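You operate a simulated robot arm through the tools that you are given. There is no shell and no other tool. Be economical: measure what you need, move in short steps, check, and stop when the job is done.

Carry out the task below with a simulated robot arm. There is one attempt and no reset: what you move stays moved.

TASK
Put the blue battery from the desk top on top of the potato there and the green battery on top of the orange there.

It is judged by the outcome, as a careful person would: the job done as asked, and still so three seconds after it is handed in. It fails if anything else is knocked over, pushed out of place, dropped, spilled or broken.

THE ROBOT
A 6-joint arm with a two-finger parallel gripper, fixed in place. Base frame: the origin is at the foot of the arm, x ahead of it, y to its left, z up; the work surface is at about z = 0. Lengths are in m, angles in rad, forces in N, time in s.
With the tool pointing down near the work surface it reaches from about 0.14 to 0.58 m from the base axis. Its first joint turns from -1.152 to 1.152 rad. Payload 2.1 kg.
Tool frame: the origin (TCP) lies between the finger pads and is the grasp point; the fingertips stand 0.03 m ahead of it; z points along the fingers, y is the line along which they close. The gripper opens to 0.094 m. The fingers are 0.028 m wide and 0.01 m thick; the gripper's body (0.05 by 0.096 m) begins 0.055 m behind the TCP.
Orientation is told as [roll, pitch, yaw] about the base's x, y, z axes, in that order, counted from this pose: with the fingers straight down and closing along the base's y, the tool's x points along the base's -x, its y along +y and its z along -z.

THE INTERFACE
- The arm moves only by the tool step_arm. Its arguments are lists of equal length, an entry for each row: "translation": the shift along the tool's x, y, z in m, a list of three; "angular": the turn, a rotation vector about the tool's x, y, z in rad, a list of three; "claw": the finger opening in m, from 0 to 0.094. In form: {"translation": [[x, y, z], ...], "angular": [[ax, ay, az], ...], "claw": [claw, ...]}. A call has 1 to 10 rows; each row shifts and turns the commanded pose from where the row before left it, along the tool's axes as they then stand. A row lasts 0.2 s, in which the tool goes at most 0.05 m and 0.15 rad; a call with a longer step from one row to the next is refused whole, and so is a gripper value outside its range. A pose out of reach is approached as far as the arm can. The call stops where the force on the tool passes 40 N (or 10 N more than at its start, if that is more) or the arm is blocked; 0.2 s more then pass. The fingers move at their own pace (about 0.072 m/s each) and stop on an object; they squeeze with about 29 N. The grip force told is the motor's: it shows also when the fingers shut on nothing. Time passes only in rows, and 0.2 s behind the last, so rows that do not move let the fingers close. It gives the time, the measured TCP pose, the force on the tool (base axes), the opening and the grip force at its end, in the units of the frame above (readings bear some noise).
- Cameras (640 x 400 px; columns grow to the right, rows downward): "scene" is fixed at [0.0514, -0.3863, 0.4712]; the picture's right is [0.59, -0.81, 0.00], its down [-0.55, -0.40, -0.73] and it looks along [0.59, 0.43, -0.68] (base axes); focal length 236 px, centre (320, 200). "wrist" rides on the gripper at [-0.037, 0, -0.058] in the tool frame; the picture's right is [0.00, -1.00, 0.00], its down [0.97, 0.00, -0.24] and it looks along [0.24, 0.00, 0.97] (tool axes); focal length 218 px, centre (320, 200).
- snapshot(camera): a new picture of that camera. No time passes.
- probe_pixels(camera, pixels): for up to 12 pixels [column, row] of the newest picture of that camera ("zoom" is the newest enlarged one), the place [x, y, z] in the base frame of the surface seen there, good to about 0.003 m, but the place of the scene camera against the robot may be out by one fixed shift of up to 0.025 m in any direction. No time passes.
- enlarge(camera, box): a new picture of the part [left, top, right, bottom] of that camera's present view, enlarged. No time passes.
- hand_in(): hands the job in; it is judged then, once.

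Work in short steps. Measure before you move; look again where a grasp or a placing could have gone wrong, and mend it. You have 60 turns and 26 pictures in all, the two below and enlarged ones among them. Open the gripper and draw the arm clear of the work before you hand the job in, unless the task says otherwise; then end with one line.

The tools are called after "Call:" by a JSON object that holds its "name" and its "arguments". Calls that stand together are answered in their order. step_arm: Moves the arm, as the interface text tells. Its arguments: {"type":"object","properties":{"translation":{"type":"array"},"angular":{"type":"array"},"claw":{"type":"array"}},"required":["translation","angular","claw"]} The other tools are called the same way: snapshot (camera) takes a picture; probe_pixels (camera, pixels) gives the place of the surface under pixels of a picture; enlarge (camera, box) takes an enlarged picture of a part of a camera's view; hand_in () hands the job in.

At the start:

```text
t: 0.0
tool_pos: [0.271, -0.1733, 0.3141]
tool_rot: [-0.001, 0.001, -0.002]
wrist_force: [0.4, -0.8, 0.8]
gripper_width: 0.094
finger_force: 0.0
```

scene: 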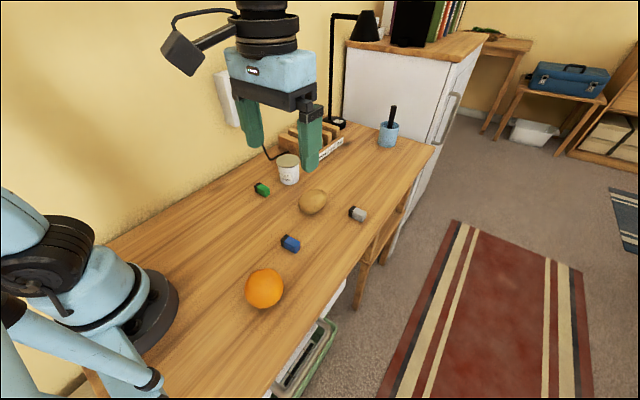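
wrist: 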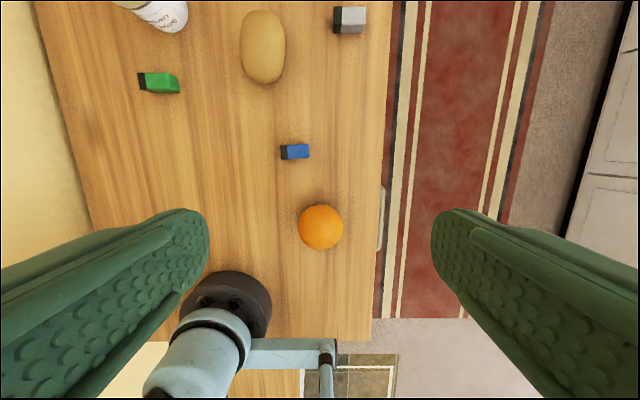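

The wrist view shows the blue battery at (295,152), green at (159,83), potato at (263,47) and orange at (321,227). I probe these with the wrist camera.

Call:
{"name": "probe_pixels", "arguments": {"camera": "wrist", "pixels": [[283, 153], [296, 151], [307, 151], [141, 82], [158, 83], [177, 84], [263, 40], [263, 55], [263, 20], [321, 222], [321, 235], [220, 150]]}}

Call:
{"name": "enlarge", "arguments": {"camera": "wrist", "box": [120, 0, 380, 260]}}

Call:
{"name": "enlarge", "arguments": {"camera": "scene", "box": [220, 140, 400, 320]}}

```text
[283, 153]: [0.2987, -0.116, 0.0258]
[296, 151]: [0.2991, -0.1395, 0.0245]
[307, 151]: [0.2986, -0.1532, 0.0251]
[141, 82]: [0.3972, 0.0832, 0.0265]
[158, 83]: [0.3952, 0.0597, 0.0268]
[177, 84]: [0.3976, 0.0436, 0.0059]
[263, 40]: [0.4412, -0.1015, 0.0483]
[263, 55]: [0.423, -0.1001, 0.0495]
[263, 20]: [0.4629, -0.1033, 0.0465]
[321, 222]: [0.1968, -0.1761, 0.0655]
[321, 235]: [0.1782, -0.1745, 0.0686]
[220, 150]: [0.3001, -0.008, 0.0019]
```

```text
1.54 times, centred on (250, 130) of wrist
```

zoom: 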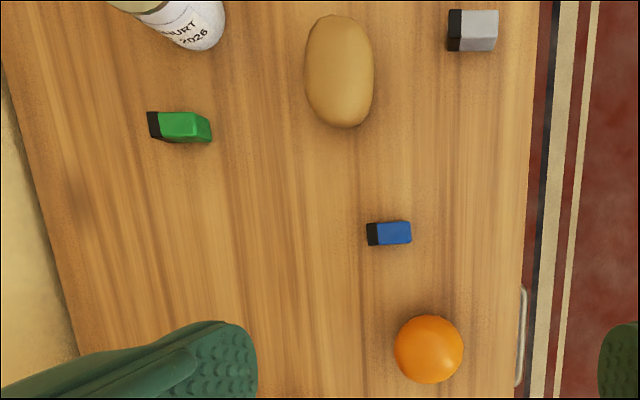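

```text
2.22 times, centred on (310, 230) of scene
```

zoom: 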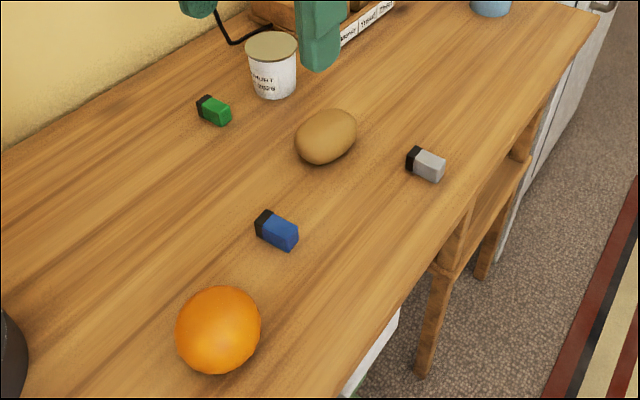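

The blue battery lies along y, about 0.04 × 0.02 × 0.025 m, and the orange top is near z 0.068. I go lower over the blue battery for a finer measurement.

Call:
{"name": "step_arm", "arguments": {"translation": [[0, 0.012, 0.04], [0, 0.012, 0.04], [0, 0.012, 0.04], [0, 0, 0]], "angular": [[0, 0, 0], [0, 0, 0], [0, 0, 0], [0, 0, 0]], "claw": [0.094, 0.094, 0.094, 0.094]}}

Call:
{"name": "snapshot", "arguments": {"camera": "wrist"}}

```text
t: 1.0
tool_pos: [0.2707, -0.1374, 0.1921]
tool_rot: [-0.003, 0.001, -0.003]
wrist_force: [0.1, -0.4, 0.2]
gripper_width: 0.0938
finger_force: 0.1
```

```text
21 pictures are left
```

wrist: 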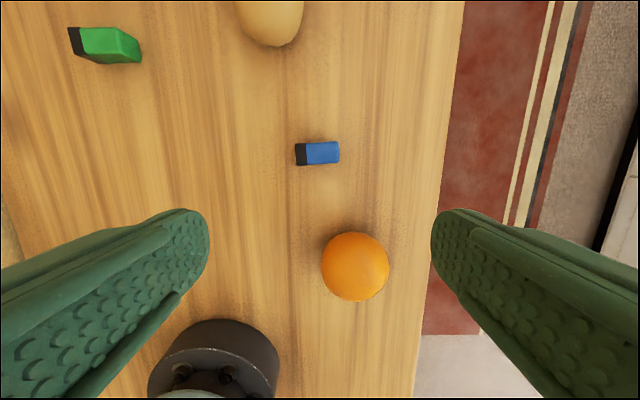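

The blue battery spans (295–340, 141–166) and the orange is centred at about (355,266). I probe their edges.

Call:
{"name": "probe_pixels", "arguments": {"camera": "wrist", "pixels": [[298, 154], [338, 152], [320, 144], [320, 162], [355, 250], [355, 266], [355, 280], [340, 266], [370, 266], [325, 266], [386, 266], [355, 236]]}}

Call:
{"name": "enlarge", "arguments": {"camera": "wrist", "box": [280, 120, 360, 180]}}

```text
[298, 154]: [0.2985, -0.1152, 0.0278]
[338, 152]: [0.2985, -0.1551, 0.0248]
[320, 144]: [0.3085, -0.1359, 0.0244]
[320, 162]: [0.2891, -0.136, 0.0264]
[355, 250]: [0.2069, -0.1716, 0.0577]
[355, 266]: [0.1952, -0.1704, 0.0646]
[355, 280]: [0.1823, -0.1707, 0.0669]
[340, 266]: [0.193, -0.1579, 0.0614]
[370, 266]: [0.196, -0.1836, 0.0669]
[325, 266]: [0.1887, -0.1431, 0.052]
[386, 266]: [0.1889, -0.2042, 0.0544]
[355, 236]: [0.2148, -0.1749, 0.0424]
```

```text
6.67 times, centred on (320, 150) of wrist
```

zoom: 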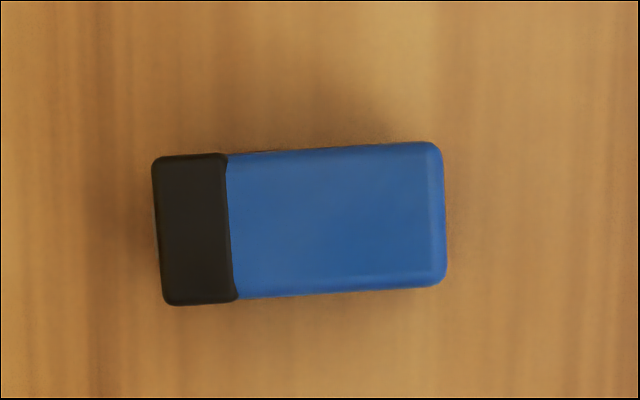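

Blue centre is about (0.298, −0.1355), top z 0.0255, turned about +0.04 rad. Orange centre is about (0.182, −0.1745) with its top near 0.068. I descend over the blue battery, closing along its length.

Call:
{"name": "step_arm", "arguments": {"translation": [[-0.0136, 0.001, 0.03], [-0.0137, 0.001, 0.04], [0, 0, 0.03], [0, 0, 0.02], [0, 0, 0]], "angular": [[0, 0, -0.04], [0, 0, 0], [0, 0, 0], [0, 0, 0], [0, 0, 0]], "claw": [0.094, 0.094, 0.08, 0.08, 0.08]}}

Call:
{"name": "snapshot", "arguments": {"camera": "wrist"}}

```text
t: 2.2
tool_pos: [0.2979, -0.1355, 0.0722]
tool_rot: [-0.002, 0.001, 0.038]
wrist_force: [-0.2, -0.5, 0.3]
gripper_width: 0.0799
finger_force: 0.0
```

```text
19 pictures are left
```

wrist: 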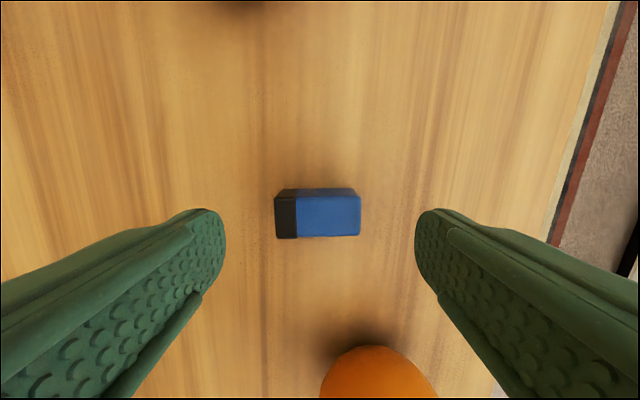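

The battery is centred between the fingers and squared up. I go down to z 0.037, close, and lift.

Call:
{"name": "step_arm", "arguments": {"translation": [[0, 0, 0.02], [0, 0, 0.015], [0, 0, 0], [0, 0, 0], [0, 0, 0], [0, 0, 0]], "angular": [[0, 0, 0], [0, 0, 0], [0, 0, 0], [0, 0, 0], [0, 0, 0], [0, 0, 0]], "claw": [0.08, 0.08, 0.06, 0.035, 0.03, 0.03]}}

Call:
{"name": "step_arm", "arguments": {"translation": [[0, 0, -0.02], [0, 0, -0.04], [0, 0, -0.05], [0, 0, -0.05], [0, 0, 0]], "angular": [[0, 0, 0], [0, 0, 0], [0, 0, 0], [0, 0, 0], [0, 0, 0]], "claw": [0.03, 0.03, 0.03, 0.03, 0.03]}}

Call:
{"name": "snapshot", "arguments": {"camera": "wrist"}}

```text
t: 3.6
tool_pos: [0.2983, -0.137, 0.0375]
tool_rot: [-0.001, 0.0, 0.037]
wrist_force: [-0.8, 0.3, 0.1]
gripper_width: 0.0431
finger_force: 28.9
```

```text
t: 4.8
tool_pos: [0.2993, -0.1349, 0.1981]
tool_rot: [-0.003, -0.001, 0.039]
wrist_force: [0.3, 0.3, -1.1]
gripper_width: 0.0429
finger_force: 28.6
```

```text
18 pictures are left
```

wrist: 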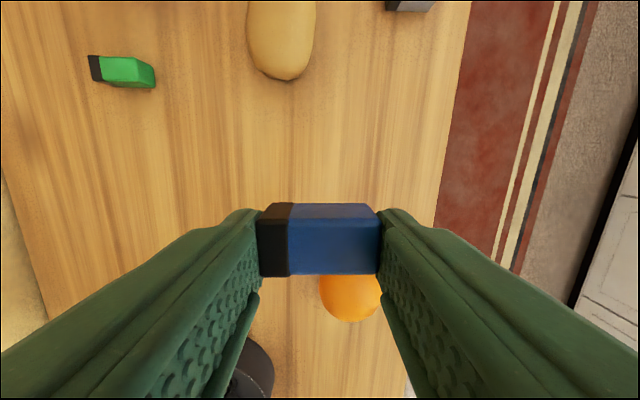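

The blue battery is held level (opening 0.043). I move toward the potato and look at it from above.

Call:
{"name": "step_arm", "arguments": {"translation": [[-0.045, 0.008, 0], [-0.045, 0.008, 0], [0, 0, 0], [0, 0, 0]], "angular": [[0, 0, 0.04], [0, 0, 0], [0, 0, 0], [0, 0, 0]], "claw": [0.03, 0.03, 0.03, 0.03]}}

Call:
{"name": "snapshot", "arguments": {"camera": "wrist"}}

```text
t: 5.8
tool_pos: [0.3897, -0.118, 0.1959]
tool_rot: [-0.003, 0.001, -0.002]
wrist_force: [0.2, -1.0, -1.2]
gripper_width: 0.0429
finger_force: 29.0
```

```text
17 pictures are left
```

wrist: 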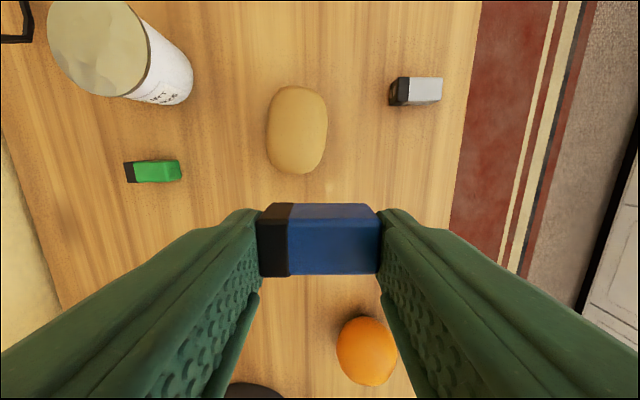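

The potato spans (266–327, 86–174). I probe its surface to find the crown.

Call:
{"name": "probe_pixels", "arguments": {"camera": "wrist", "pixels": [[296, 95], [296, 110], [296, 125], [296, 140], [296, 155], [296, 168], [275, 125], [285, 125], [307, 125], [320, 125], [285, 140], [307, 140]]}}

Call:
{"name": "probe_pixels", "arguments": {"camera": "wrist", "pixels": [[126, 173], [178, 170], [154, 163], [154, 180], [270, 140], [322, 140], [280, 110], [312, 110], [322, 110], [270, 110], [280, 155], [312, 155]]}}

```text
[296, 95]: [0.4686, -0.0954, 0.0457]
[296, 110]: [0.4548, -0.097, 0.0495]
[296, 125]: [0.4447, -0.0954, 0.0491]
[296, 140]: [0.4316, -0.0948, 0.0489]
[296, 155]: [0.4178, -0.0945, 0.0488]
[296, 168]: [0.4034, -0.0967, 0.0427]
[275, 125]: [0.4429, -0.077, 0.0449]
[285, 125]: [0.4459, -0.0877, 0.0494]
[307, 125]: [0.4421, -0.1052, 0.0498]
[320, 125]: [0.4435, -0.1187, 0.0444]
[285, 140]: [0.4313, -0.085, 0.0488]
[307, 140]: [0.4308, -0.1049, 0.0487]
```

```text
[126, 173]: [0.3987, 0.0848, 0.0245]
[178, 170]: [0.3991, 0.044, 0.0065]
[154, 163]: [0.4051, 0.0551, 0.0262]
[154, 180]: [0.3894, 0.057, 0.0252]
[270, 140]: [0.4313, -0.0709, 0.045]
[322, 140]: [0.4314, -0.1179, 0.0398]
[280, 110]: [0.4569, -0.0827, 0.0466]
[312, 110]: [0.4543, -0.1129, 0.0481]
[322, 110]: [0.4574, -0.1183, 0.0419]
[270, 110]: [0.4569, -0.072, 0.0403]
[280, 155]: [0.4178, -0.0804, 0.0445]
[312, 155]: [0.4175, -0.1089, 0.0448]
```

The potato's flat crown is centred at about (0.437, −0.096) with z about 0.0495. I move over it and down to just above contact.

Call:
{"name": "step_arm", "arguments": {"translation": [[-0.024, 0.011, 0], [-0.0235, 0.011, 0.02], [0, 0, 0.04], [0, 0, 0.03], [0, 0, 0.01], [0, 0, 0]], "angular": [[0, 0, 0], [0, 0, 0], [0, 0, 0], [0, 0, 0], [0, 0, 0], [0, 0, 0]], "claw": [0.03, 0.03, 0.03, 0.03, 0.03, 0.03]}}

Call:
{"name": "enlarge", "arguments": {"camera": "scene", "box": [260, 140, 380, 240]}}

```text
t: 7.2
tool_pos: [0.4356, -0.0955, 0.0987]
tool_rot: [-0.001, 0.001, -0.001]
wrist_force: [0.3, -0.6, -0.6]
gripper_width: 0.0427
finger_force: 29.4
```

```text
4.00 times, centred on (320, 190) of scene
```

zoom: 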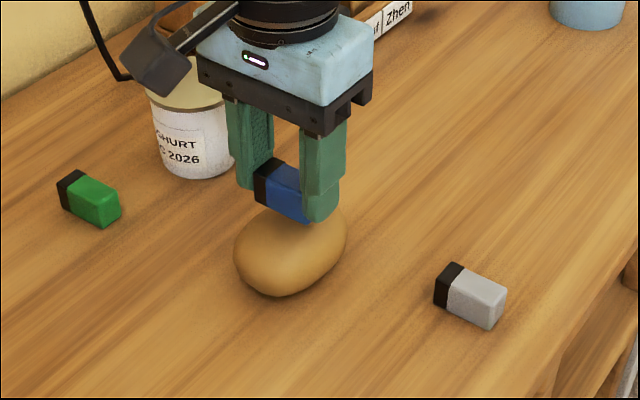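

It's about 1 cm above the potato. I lower in 2 mm steps, watching the force.

Call:
{"name": "step_arm", "arguments": {"translation": [[0, 0, 0.004], [0, 0, 0.003], [0, 0, 0.002], [0, 0, 0]], "angular": [[0, 0, 0], [0, 0, 0], [0, 0, 0], [0, 0, 0]], "claw": [0.03, 0.03, 0.03, 0.03]}}

Call:
{"name": "step_arm", "arguments": {"translation": [[0, 0, 0.001], [0, 0, 0.001], [0, 0, 0]], "angular": [[0, 0, 0], [0, 0, 0], [0, 0, 0]], "claw": [0.03, 0.03, 0.03]}}

```text
t: 8.2
tool_pos: [0.4375, -0.097, 0.0888]
tool_rot: [-0.002, 0.001, -0.003]
wrist_force: [-1.2, -0.2, -0.8]
gripper_width: 0.0428
finger_force: 28.8
```

```text
t: 9.0
tool_pos: [0.4346, -0.0965, 0.0887]
tool_rot: [-0.002, 0.0, -0.002]
wrist_force: [0.8, -0.1, 0.2]
gripper_width: 0.0429
finger_force: 28.5
```

No clear contact yet; two more single-millimetre steps.

Call:
{"name": "step_arm", "arguments": {"translation": [[0, 0, 0.001], [0, 0, 0]], "angular": [[0, 0, 0], [0, 0, 0]], "claw": [0.03, 0.03]}}

Call:
{"name": "step_arm", "arguments": {"translation": [[0, 0, 0.001], [0, 0, 0]], "angular": [[0, 0, 0], [0, 0, 0]], "claw": [0.03, 0.03]}}

Call:
{"name": "enlarge", "arguments": {"camera": "scene", "box": [285, 165, 345, 215]}}

```text
t: 9.6
tool_pos: [0.4359, -0.0961, 0.086]
tool_rot: [-0.003, 0.0, 0.0]
wrist_force: [-1.1, -1.0, 16.1]
gripper_width: 0.0429
finger_force: 29.2
```

```text
t: 10.2
tool_pos: [0.4357, -0.0952, 0.0856]
tool_rot: [-0.001, -0.001, -0.002]
wrist_force: [2.2, -1.9, 19.2]
gripper_width: 0.0428
finger_force: 29.4
```

```text
8.00 times, centred on (315, 190) of scene
```

zoom: 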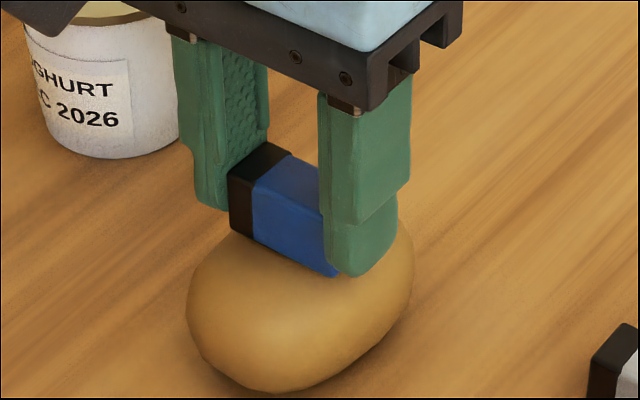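

Contact is firm (about 19 N). I back off 1.5 mm, open slowly, then rise.

Call:
{"name": "step_arm", "arguments": {"translation": [[0, 0, -0.0015], [0, 0, 0], [0, 0, 0], [0, 0, 0], [0, 0, 0], [0, 0, 0], [0, 0, 0]], "angular": [[0, 0, 0], [0, 0, 0], [0, 0, 0], [0, 0, 0], [0, 0, 0], [0, 0, 0], [0, 0, 0]], "claw": [0.03, 0.042, 0.044, 0.047, 0.055, 0.065, 0.07]}}

Call:
{"name": "enlarge", "arguments": {"camera": "scene", "box": [285, 165, 345, 215]}}

```text
t: 11.8
tool_pos: [0.436, -0.0954, 0.0865]
tool_rot: [-0.002, -0.001, -0.001]
wrist_force: [0.5, -0.6, 0.1]
gripper_width: 0.0699
finger_force: 0.1
```

```text
8.00 times, centred on (315, 190) of scene
```

zoom: 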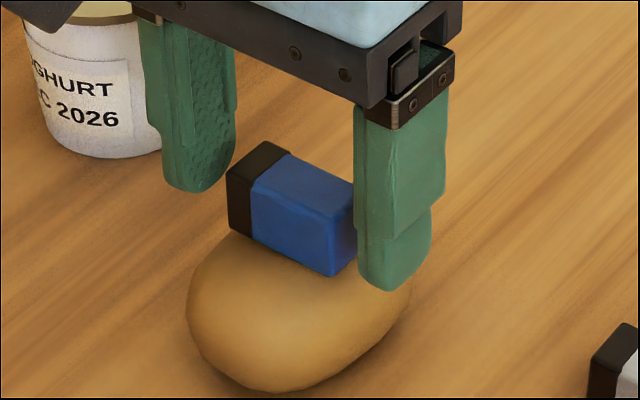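

The blue battery rests steadily on the potato. I rise straight up and move over to the green battery.

Call:
{"name": "step_arm", "arguments": {"translation": [[0, 0, -0.02], [0, 0, -0.045], [0, 0, -0.045], [0.015, 0.045, 0], [0.015, 0.045, 0], [0.01, 0.045, 0], [0, 0.024, 0], [0, 0, 0]], "angular": [[0, 0, 0], [0, 0, 0], [0, 0, 0], [0, 0, 0], [0, 0, 0], [0, 0, 0], [0, 0, 0], [0, 0, 0]], "claw": [0.07, 0.07, 0.08, 0.08, 0.08, 0.08, 0.08, 0.08]}}

Call:
{"name": "snapshot", "arguments": {"camera": "wrist"}}

```text
t: 13.6
tool_pos: [0.3966, 0.0644, 0.1965]
tool_rot: [-0.001, -0.001, 0.0]
wrist_force: [-0.4, 0.5, 0.0]
gripper_width: 0.0799
finger_force: 0.1
```

```text
13 pictures are left
```

wrist: 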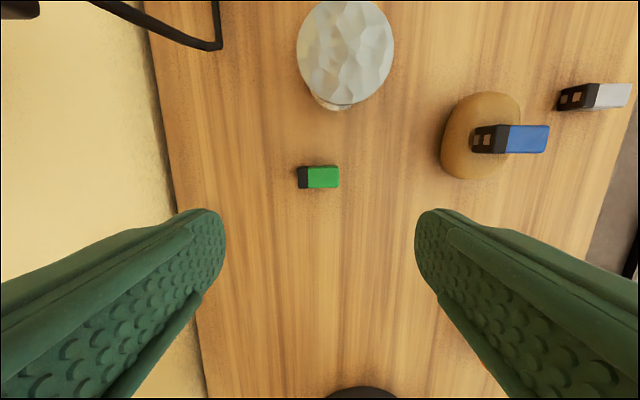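

The green battery is at (319,177), with the yoghurt pot close by. I probe the battery and the pot's near edge and height for clearance.

Call:
{"name": "probe_pixels", "arguments": {"camera": "wrist", "pixels": [[300, 178], [338, 175], [319, 168], [319, 186], [345, 106], [345, 95], [345, 60], [302, 50], [390, 50], [336, 168], [336, 185], [345, 111]]}}

Call:
{"name": "snapshot", "arguments": {"camera": "scene"}}

Call:
{"name": "enlarge", "arguments": {"camera": "wrist", "box": [280, 150, 360, 200]}}

```text
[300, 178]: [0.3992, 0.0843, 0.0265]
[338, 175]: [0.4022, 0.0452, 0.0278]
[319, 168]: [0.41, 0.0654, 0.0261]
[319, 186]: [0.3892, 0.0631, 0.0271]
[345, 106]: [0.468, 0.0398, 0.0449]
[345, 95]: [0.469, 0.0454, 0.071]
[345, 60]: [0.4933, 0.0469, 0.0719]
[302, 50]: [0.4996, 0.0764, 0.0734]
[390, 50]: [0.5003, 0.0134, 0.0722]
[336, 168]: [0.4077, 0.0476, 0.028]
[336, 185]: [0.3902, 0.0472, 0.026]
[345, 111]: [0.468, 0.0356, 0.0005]
```

```text
12 pictures are left
```

scene: 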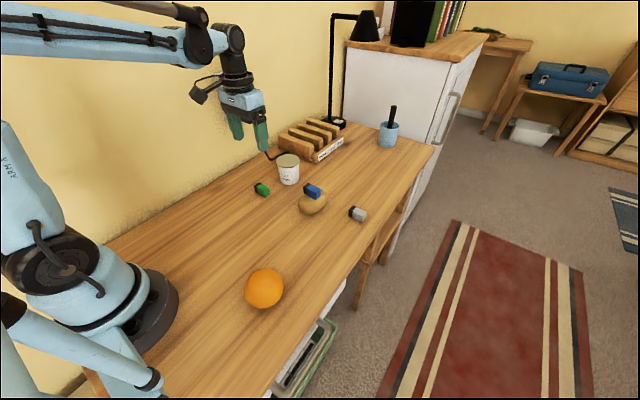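

```text
8.00 times, centred on (320, 175) of wrist
```

zoom: 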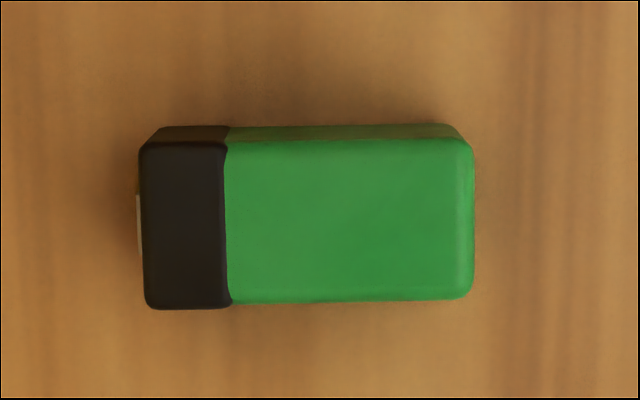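

Green centre is about (0.3985, 0.0645), squared with the gripper, and the pot (top 0.073, edge x 0.468) is clear. I descend, grip and lift.

Call:
{"name": "step_arm", "arguments": {"translation": [[-0.002, 0, 0.04], [0, 0, 0.045], [0, 0, 0.045], [0, 0, 0.0295], [0, 0, 0], [0, 0, 0], [0, 0, 0], [0, 0, 0], [0, 0, 0]], "angular": [[0, 0, -0.01], [0, 0, 0], [0, 0, 0], [0, 0, 0], [0, 0, 0], [0, 0, 0], [0, 0, 0], [0, 0, 0], [0, 0, 0]], "claw": [0.08, 0.08, 0.08, 0.08, 0.08, 0.06, 0.035, 0.03, 0.03]}}

Call:
{"name": "step_arm", "arguments": {"translation": [[0, 0, -0.02], [0, 0, -0.045], [0, 0, -0.045], [0, 0, -0.045], [0, 0, 0]], "angular": [[0, 0, 0], [0, 0, 0], [0, 0, 0], [0, 0, 0], [0, 0, 0]], "claw": [0.03, 0.03, 0.03, 0.03, 0.03]}}

Call:
{"name": "snapshot", "arguments": {"camera": "wrist"}}

```text
t: 15.6
tool_pos: [0.3985, 0.0626, 0.0357]
tool_rot: [-0.003, 0.001, 0.009]
wrist_force: [0.3, -0.2, 0.8]
gripper_width: 0.0428
finger_force: 28.5
```

```text
t: 16.8
tool_pos: [0.3984, 0.0646, 0.193]
tool_rot: [-0.002, 0.0, 0.01]
wrist_force: [0.0, -0.3, -0.2]
gripper_width: 0.043
finger_force: 28.9
```

```text
10 pictures are left
```

wrist: 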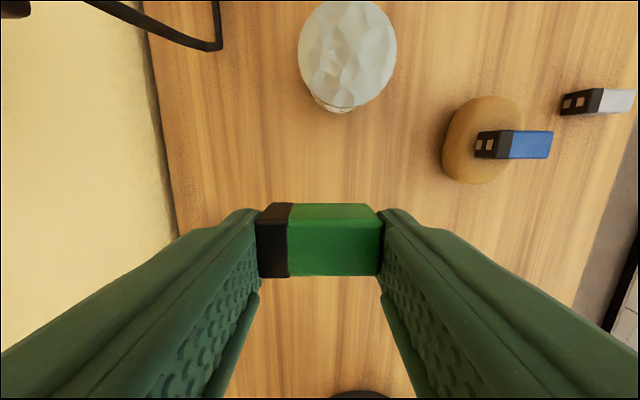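

Green is held well. I carry it to (0.14, −0.175), where the wrist camera sees the orange unobstructed.

Call:
{"name": "step_arm", "arguments": {"translation": [[0.0287, -0.0266, 0], [0.0287, -0.0266, 0], [0.0287, -0.0266, 0], [0.0287, -0.0266, 0], [0.0287, -0.0266, 0], [0.0287, -0.0266, 0], [0.0287, -0.0266, 0], [0.0287, -0.0266, 0], [0.0287, -0.0266, 0], [0, 0, 0]], "angular": [[0, 0, 0.01], [0, 0, 0], [0, 0, 0], [0, 0, 0], [0, 0, 0], [0, 0, 0], [0, 0, 0], [0, 0, 0], [0, 0, 0], [0, 0, 0]], "claw": [0.03, 0.03, 0.03, 0.03, 0.03, 0.03, 0.03, 0.03, 0.03, 0.03]}}

Call:
{"name": "snapshot", "arguments": {"camera": "wrist"}}

```text
t: 19.0
tool_pos: [0.1392, -0.1748, 0.1942]
tool_rot: [-0.002, 0.0, 0.0]
wrist_force: [-0.1, 0.7, -0.4]
gripper_width: 0.0426
finger_force: 29.3
```

```text
9 pictures are left
```

wrist: 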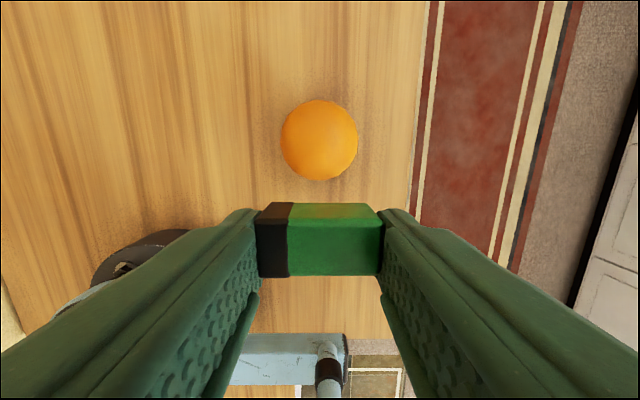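

The orange spans (280–358, 100–180). I probe its surface to fit the centre.

Call:
{"name": "probe_pixels", "arguments": {"camera": "wrist", "pixels": [[319, 106], [319, 120], [319, 135], [319, 150], [319, 162], [319, 174], [286, 140], [300, 140], [338, 140], [352, 140], [296, 160], [342, 160]]}}

```text
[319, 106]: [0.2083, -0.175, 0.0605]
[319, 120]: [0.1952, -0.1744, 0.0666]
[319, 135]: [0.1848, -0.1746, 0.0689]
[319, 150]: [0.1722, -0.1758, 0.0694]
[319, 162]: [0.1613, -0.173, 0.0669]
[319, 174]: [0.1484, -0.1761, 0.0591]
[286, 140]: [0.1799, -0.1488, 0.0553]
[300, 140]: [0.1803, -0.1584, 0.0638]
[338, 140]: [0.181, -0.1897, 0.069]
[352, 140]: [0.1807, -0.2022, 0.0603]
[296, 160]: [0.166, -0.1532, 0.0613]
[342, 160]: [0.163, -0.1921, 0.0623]
```

Fit gives the orange centre at (0.1795, −0.1745) with top about 0.0695, so contact is expected at TCP z of about 0.106. I move over it and down to about 0.114.

Call:
{"name": "step_arm", "arguments": {"translation": [[-0.02, 0, 0], [-0.0203, 0.0003, 0], [0, 0, 0.04], [0, 0, 0.03], [0, 0, 0.01], [0, 0, 0]], "angular": [[0, 0, 0], [0, 0, 0], [0, 0, 0], [0, 0, 0], [0, 0, 0], [0, 0, 0]], "claw": [0.03, 0.03, 0.03, 0.03, 0.03, 0.03]}}

Call:
{"name": "enlarge", "arguments": {"camera": "scene", "box": [210, 220, 320, 320]}}

```text
t: 20.4
tool_pos: [0.1795, -0.1776, 0.1123]
tool_rot: [-0.002, 0.0, -0.003]
wrist_force: [0.5, 0.4, -0.4]
gripper_width: 0.0428
finger_force: 29.2
```

```text
4.00 times, centred on (265, 270) of scene
```

zoom: 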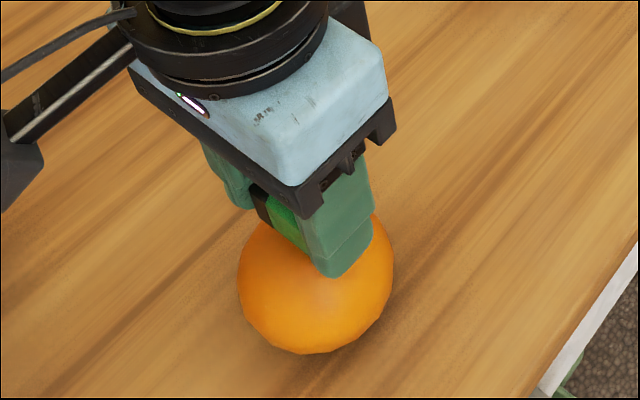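

Lowering in small steps while watching force and re-reading the pose.

Call:
{"name": "step_arm", "arguments": {"translation": [[0, 0, 0.003], [0, 0, 0]], "angular": [[0, 0, 0], [0, 0, 0]], "claw": [0.03, 0.03]}}

Call:
{"name": "step_arm", "arguments": {"translation": [[0, 0, 0.002], [0, 0, 0]], "angular": [[0, 0, 0], [0, 0, 0]], "claw": [0.03, 0.03]}}

Call:
{"name": "step_arm", "arguments": {"translation": [[0, 0, 0.001], [0, 0, 0]], "angular": [[0, 0, 0], [0, 0, 0]], "claw": [0.03, 0.03]}}

```text
t: 21.0
tool_pos: [0.18, -0.1761, 0.1096]
tool_rot: [-0.002, 0.001, -0.002]
wrist_force: [0.4, -0.4, 0.0]
gripper_width: 0.0429
finger_force: 29.0
```

```text
t: 21.6
tool_pos: [0.1799, -0.1768, 0.107]
tool_rot: [-0.002, 0.001, -0.002]
wrist_force: [-0.2, 0.7, -0.5]
gripper_width: 0.043
finger_force: 29.5
```

```text
t: 22.2
tool_pos: [0.1795, -0.1766, 0.1055]
tool_rot: [-0.002, 0.002, -0.002]
wrist_force: [0.8, -0.3, -1.0]
gripper_width: 0.043
finger_force: 28.7
```

TCP y reads about −0.1768; I shift +0.0012 toward the orange centre and continue down millimetre by millimetre.

Call:
{"name": "step_arm", "arguments": {"translation": [[0, 0.0012, 0], [0, 0, 0.001], [0, 0, 0]], "angular": [[0, 0, 0], [0, 0, 0], [0, 0, 0]], "claw": [0.03, 0.03, 0.03]}}

Call:
{"name": "step_arm", "arguments": {"translation": [[0, 0, 0.001], [0, 0, 0]], "angular": [[0, 0, 0], [0, 0, 0]], "claw": [0.03, 0.03]}}

```text
t: 23.0
tool_pos: [0.1799, -0.1759, 0.106]
tool_rot: [-0.002, 0.001, -0.002]
wrist_force: [-0.5, 0.4, 13.9]
gripper_width: 0.0427
finger_force: 29.2
```

```text
t: 23.6
tool_pos: [0.1801, -0.1745, 0.1048]
tool_rot: [0.0, -0.001, -0.002]
wrist_force: [0.6, -0.3, 20.2]
gripper_width: 0.0426
finger_force: 29.0
```

Contact at about 20 N with no sideways force. I back off 1.5 mm and open slowly.

Call:
{"name": "step_arm", "arguments": {"translation": [[0, 0, -0.0015], [0, 0, 0], [0, 0, 0], [0, 0, 0], [0, 0, 0], [0, 0, 0], [0, 0, 0]], "angular": [[0, 0, 0], [0, 0, 0], [0, 0, 0], [0, 0, 0], [0, 0, 0], [0, 0, 0], [0, 0, 0]], "claw": [0.03, 0.042, 0.044, 0.047, 0.053, 0.056, 0.056]}}

Call:
{"name": "enlarge", "arguments": {"camera": "scene", "box": [225, 230, 305, 310]}}

Call:
{"name": "snapshot", "arguments": {"camera": "wrist"}}

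```text
t: 25.2
tool_pos: [0.1808, -0.1745, 0.106]
tool_rot: [-0.002, -0.001, -0.003]
wrist_force: [0.8, -0.2, -0.7]
gripper_width: 0.056
finger_force: 0.0
```

```text
5.00 times, centred on (265, 270) of scene
```

zoom: 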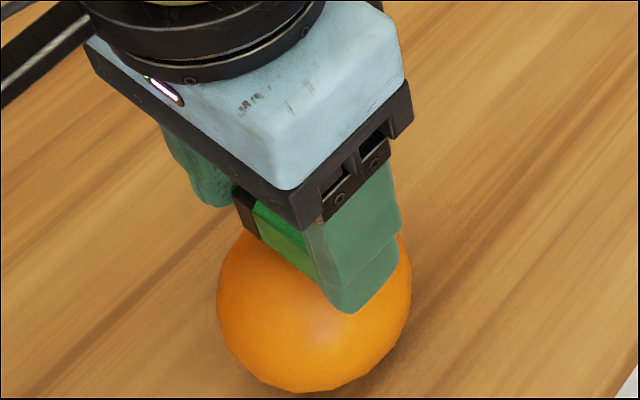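

```text
6 pictures are left
```

wrist: 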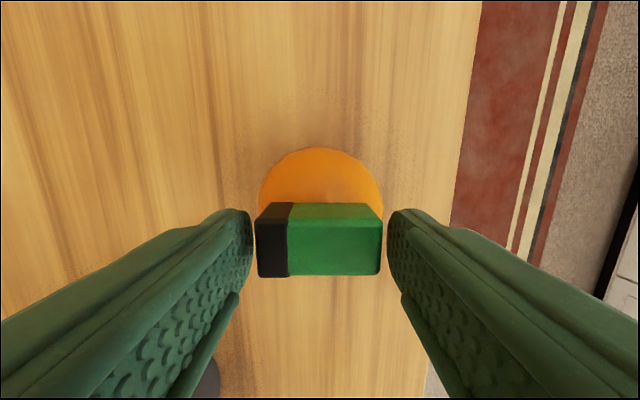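

The battery sits level and centred on the orange between open fingers. I wait a moment, open wider and rise straight up.

Call:
{"name": "step_arm", "arguments": {"translation": [[0, 0, 0], [0, 0, 0], [0, 0, -0.01], [0, 0, -0.03], [0, 0, -0.04], [0, 0, -0.04], [0, 0, -0.03], [0, 0, 0], [0, 0, 0]], "angular": [[0, 0, 0], [0, 0, 0], [0, 0, 0], [0, 0, 0], [0, 0, 0], [0, 0, 0], [0, 0, 0], [0, 0, 0], [0, 0, 0]], "claw": [0.065, 0.075, 0.08, 0.08, 0.08, 0.08, 0.08, 0.08, 0.08]}}

Call:
{"name": "snapshot", "arguments": {"camera": "scene"}}

Call:
{"name": "enlarge", "arguments": {"camera": "scene", "box": [220, 170, 350, 310]}}

```text
t: 27.2
tool_pos: [0.1812, -0.1741, 0.2557]
tool_rot: [-0.001, -0.001, -0.002]
wrist_force: [-0.2, -1.0, 0.3]
gripper_width: 0.0802
finger_force: 0.0
```

```text
5 pictures are left
```

scene: 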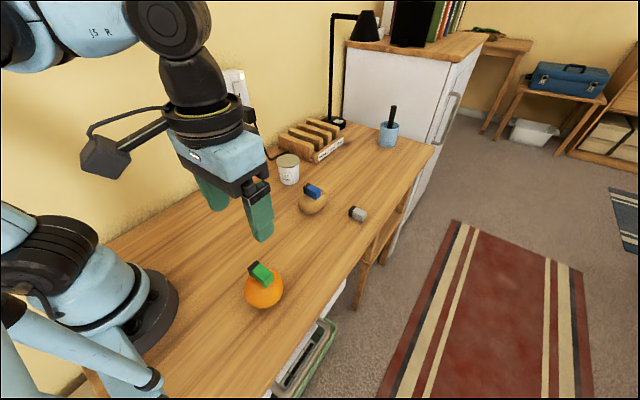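

```text
2.86 times, centred on (285, 240) of scene
```

zoom: 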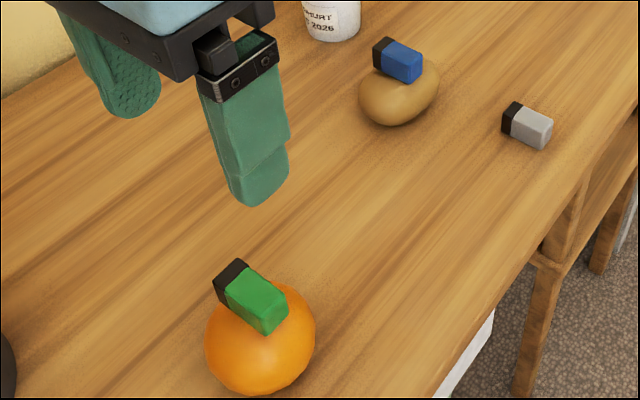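

Both are in place, though the green one may lean slightly. I draw the arm aside, wait about 2 s and check it isn't moving.

Call:
{"name": "step_arm", "arguments": {"translation": [[-0.02, 0.04, 0], [-0.02, 0.04, 0], [0, 0.04, 0], [0, 0, 0], [0, 0, 0], [0, 0, 0], [0, 0, 0], [0, 0, 0], [0, 0, 0], [0, 0, 0]], "angular": [[0, 0, 0], [0, 0, 0], [0, 0, 0], [0, 0, 0], [0, 0, 0], [0, 0, 0], [0, 0, 0], [0, 0, 0], [0, 0, 0], [0, 0, 0]], "claw": [0.08, 0.08, 0.08, 0.08, 0.08, 0.08, 0.08, 0.08, 0.08, 0.08]}}

Call:
{"name": "enlarge", "arguments": {"camera": "scene", "box": [220, 170, 350, 310]}}

```text
t: 29.4
tool_pos: [0.2197, -0.0551, 0.2562]
tool_rot: [-0.002, 0.0, -0.002]
wrist_force: [0.6, -0.1, 0.3]
gripper_width: 0.0801
finger_force: 0.0
```

```text
2.86 times, centred on (285, 240) of scene
```

zoom: 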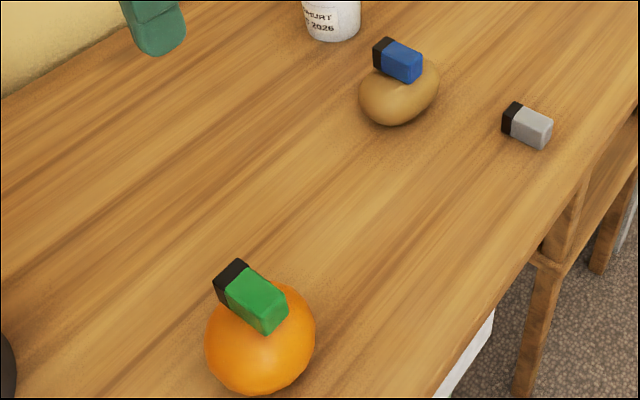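

Nothing has moved in 2 s: green is at the same pixels on the orange and blue on the potato. The arm is clear with the gripper open, so I hand in.

Call:
{"name": "hand_in", "arguments": {}}

```text
The job is handed in.
```

The blue battery is on top of the potato and the green battery is on top of the orange. Both stayed still for the 2 seconds I watched before handing in, and nothing else was disturbed.
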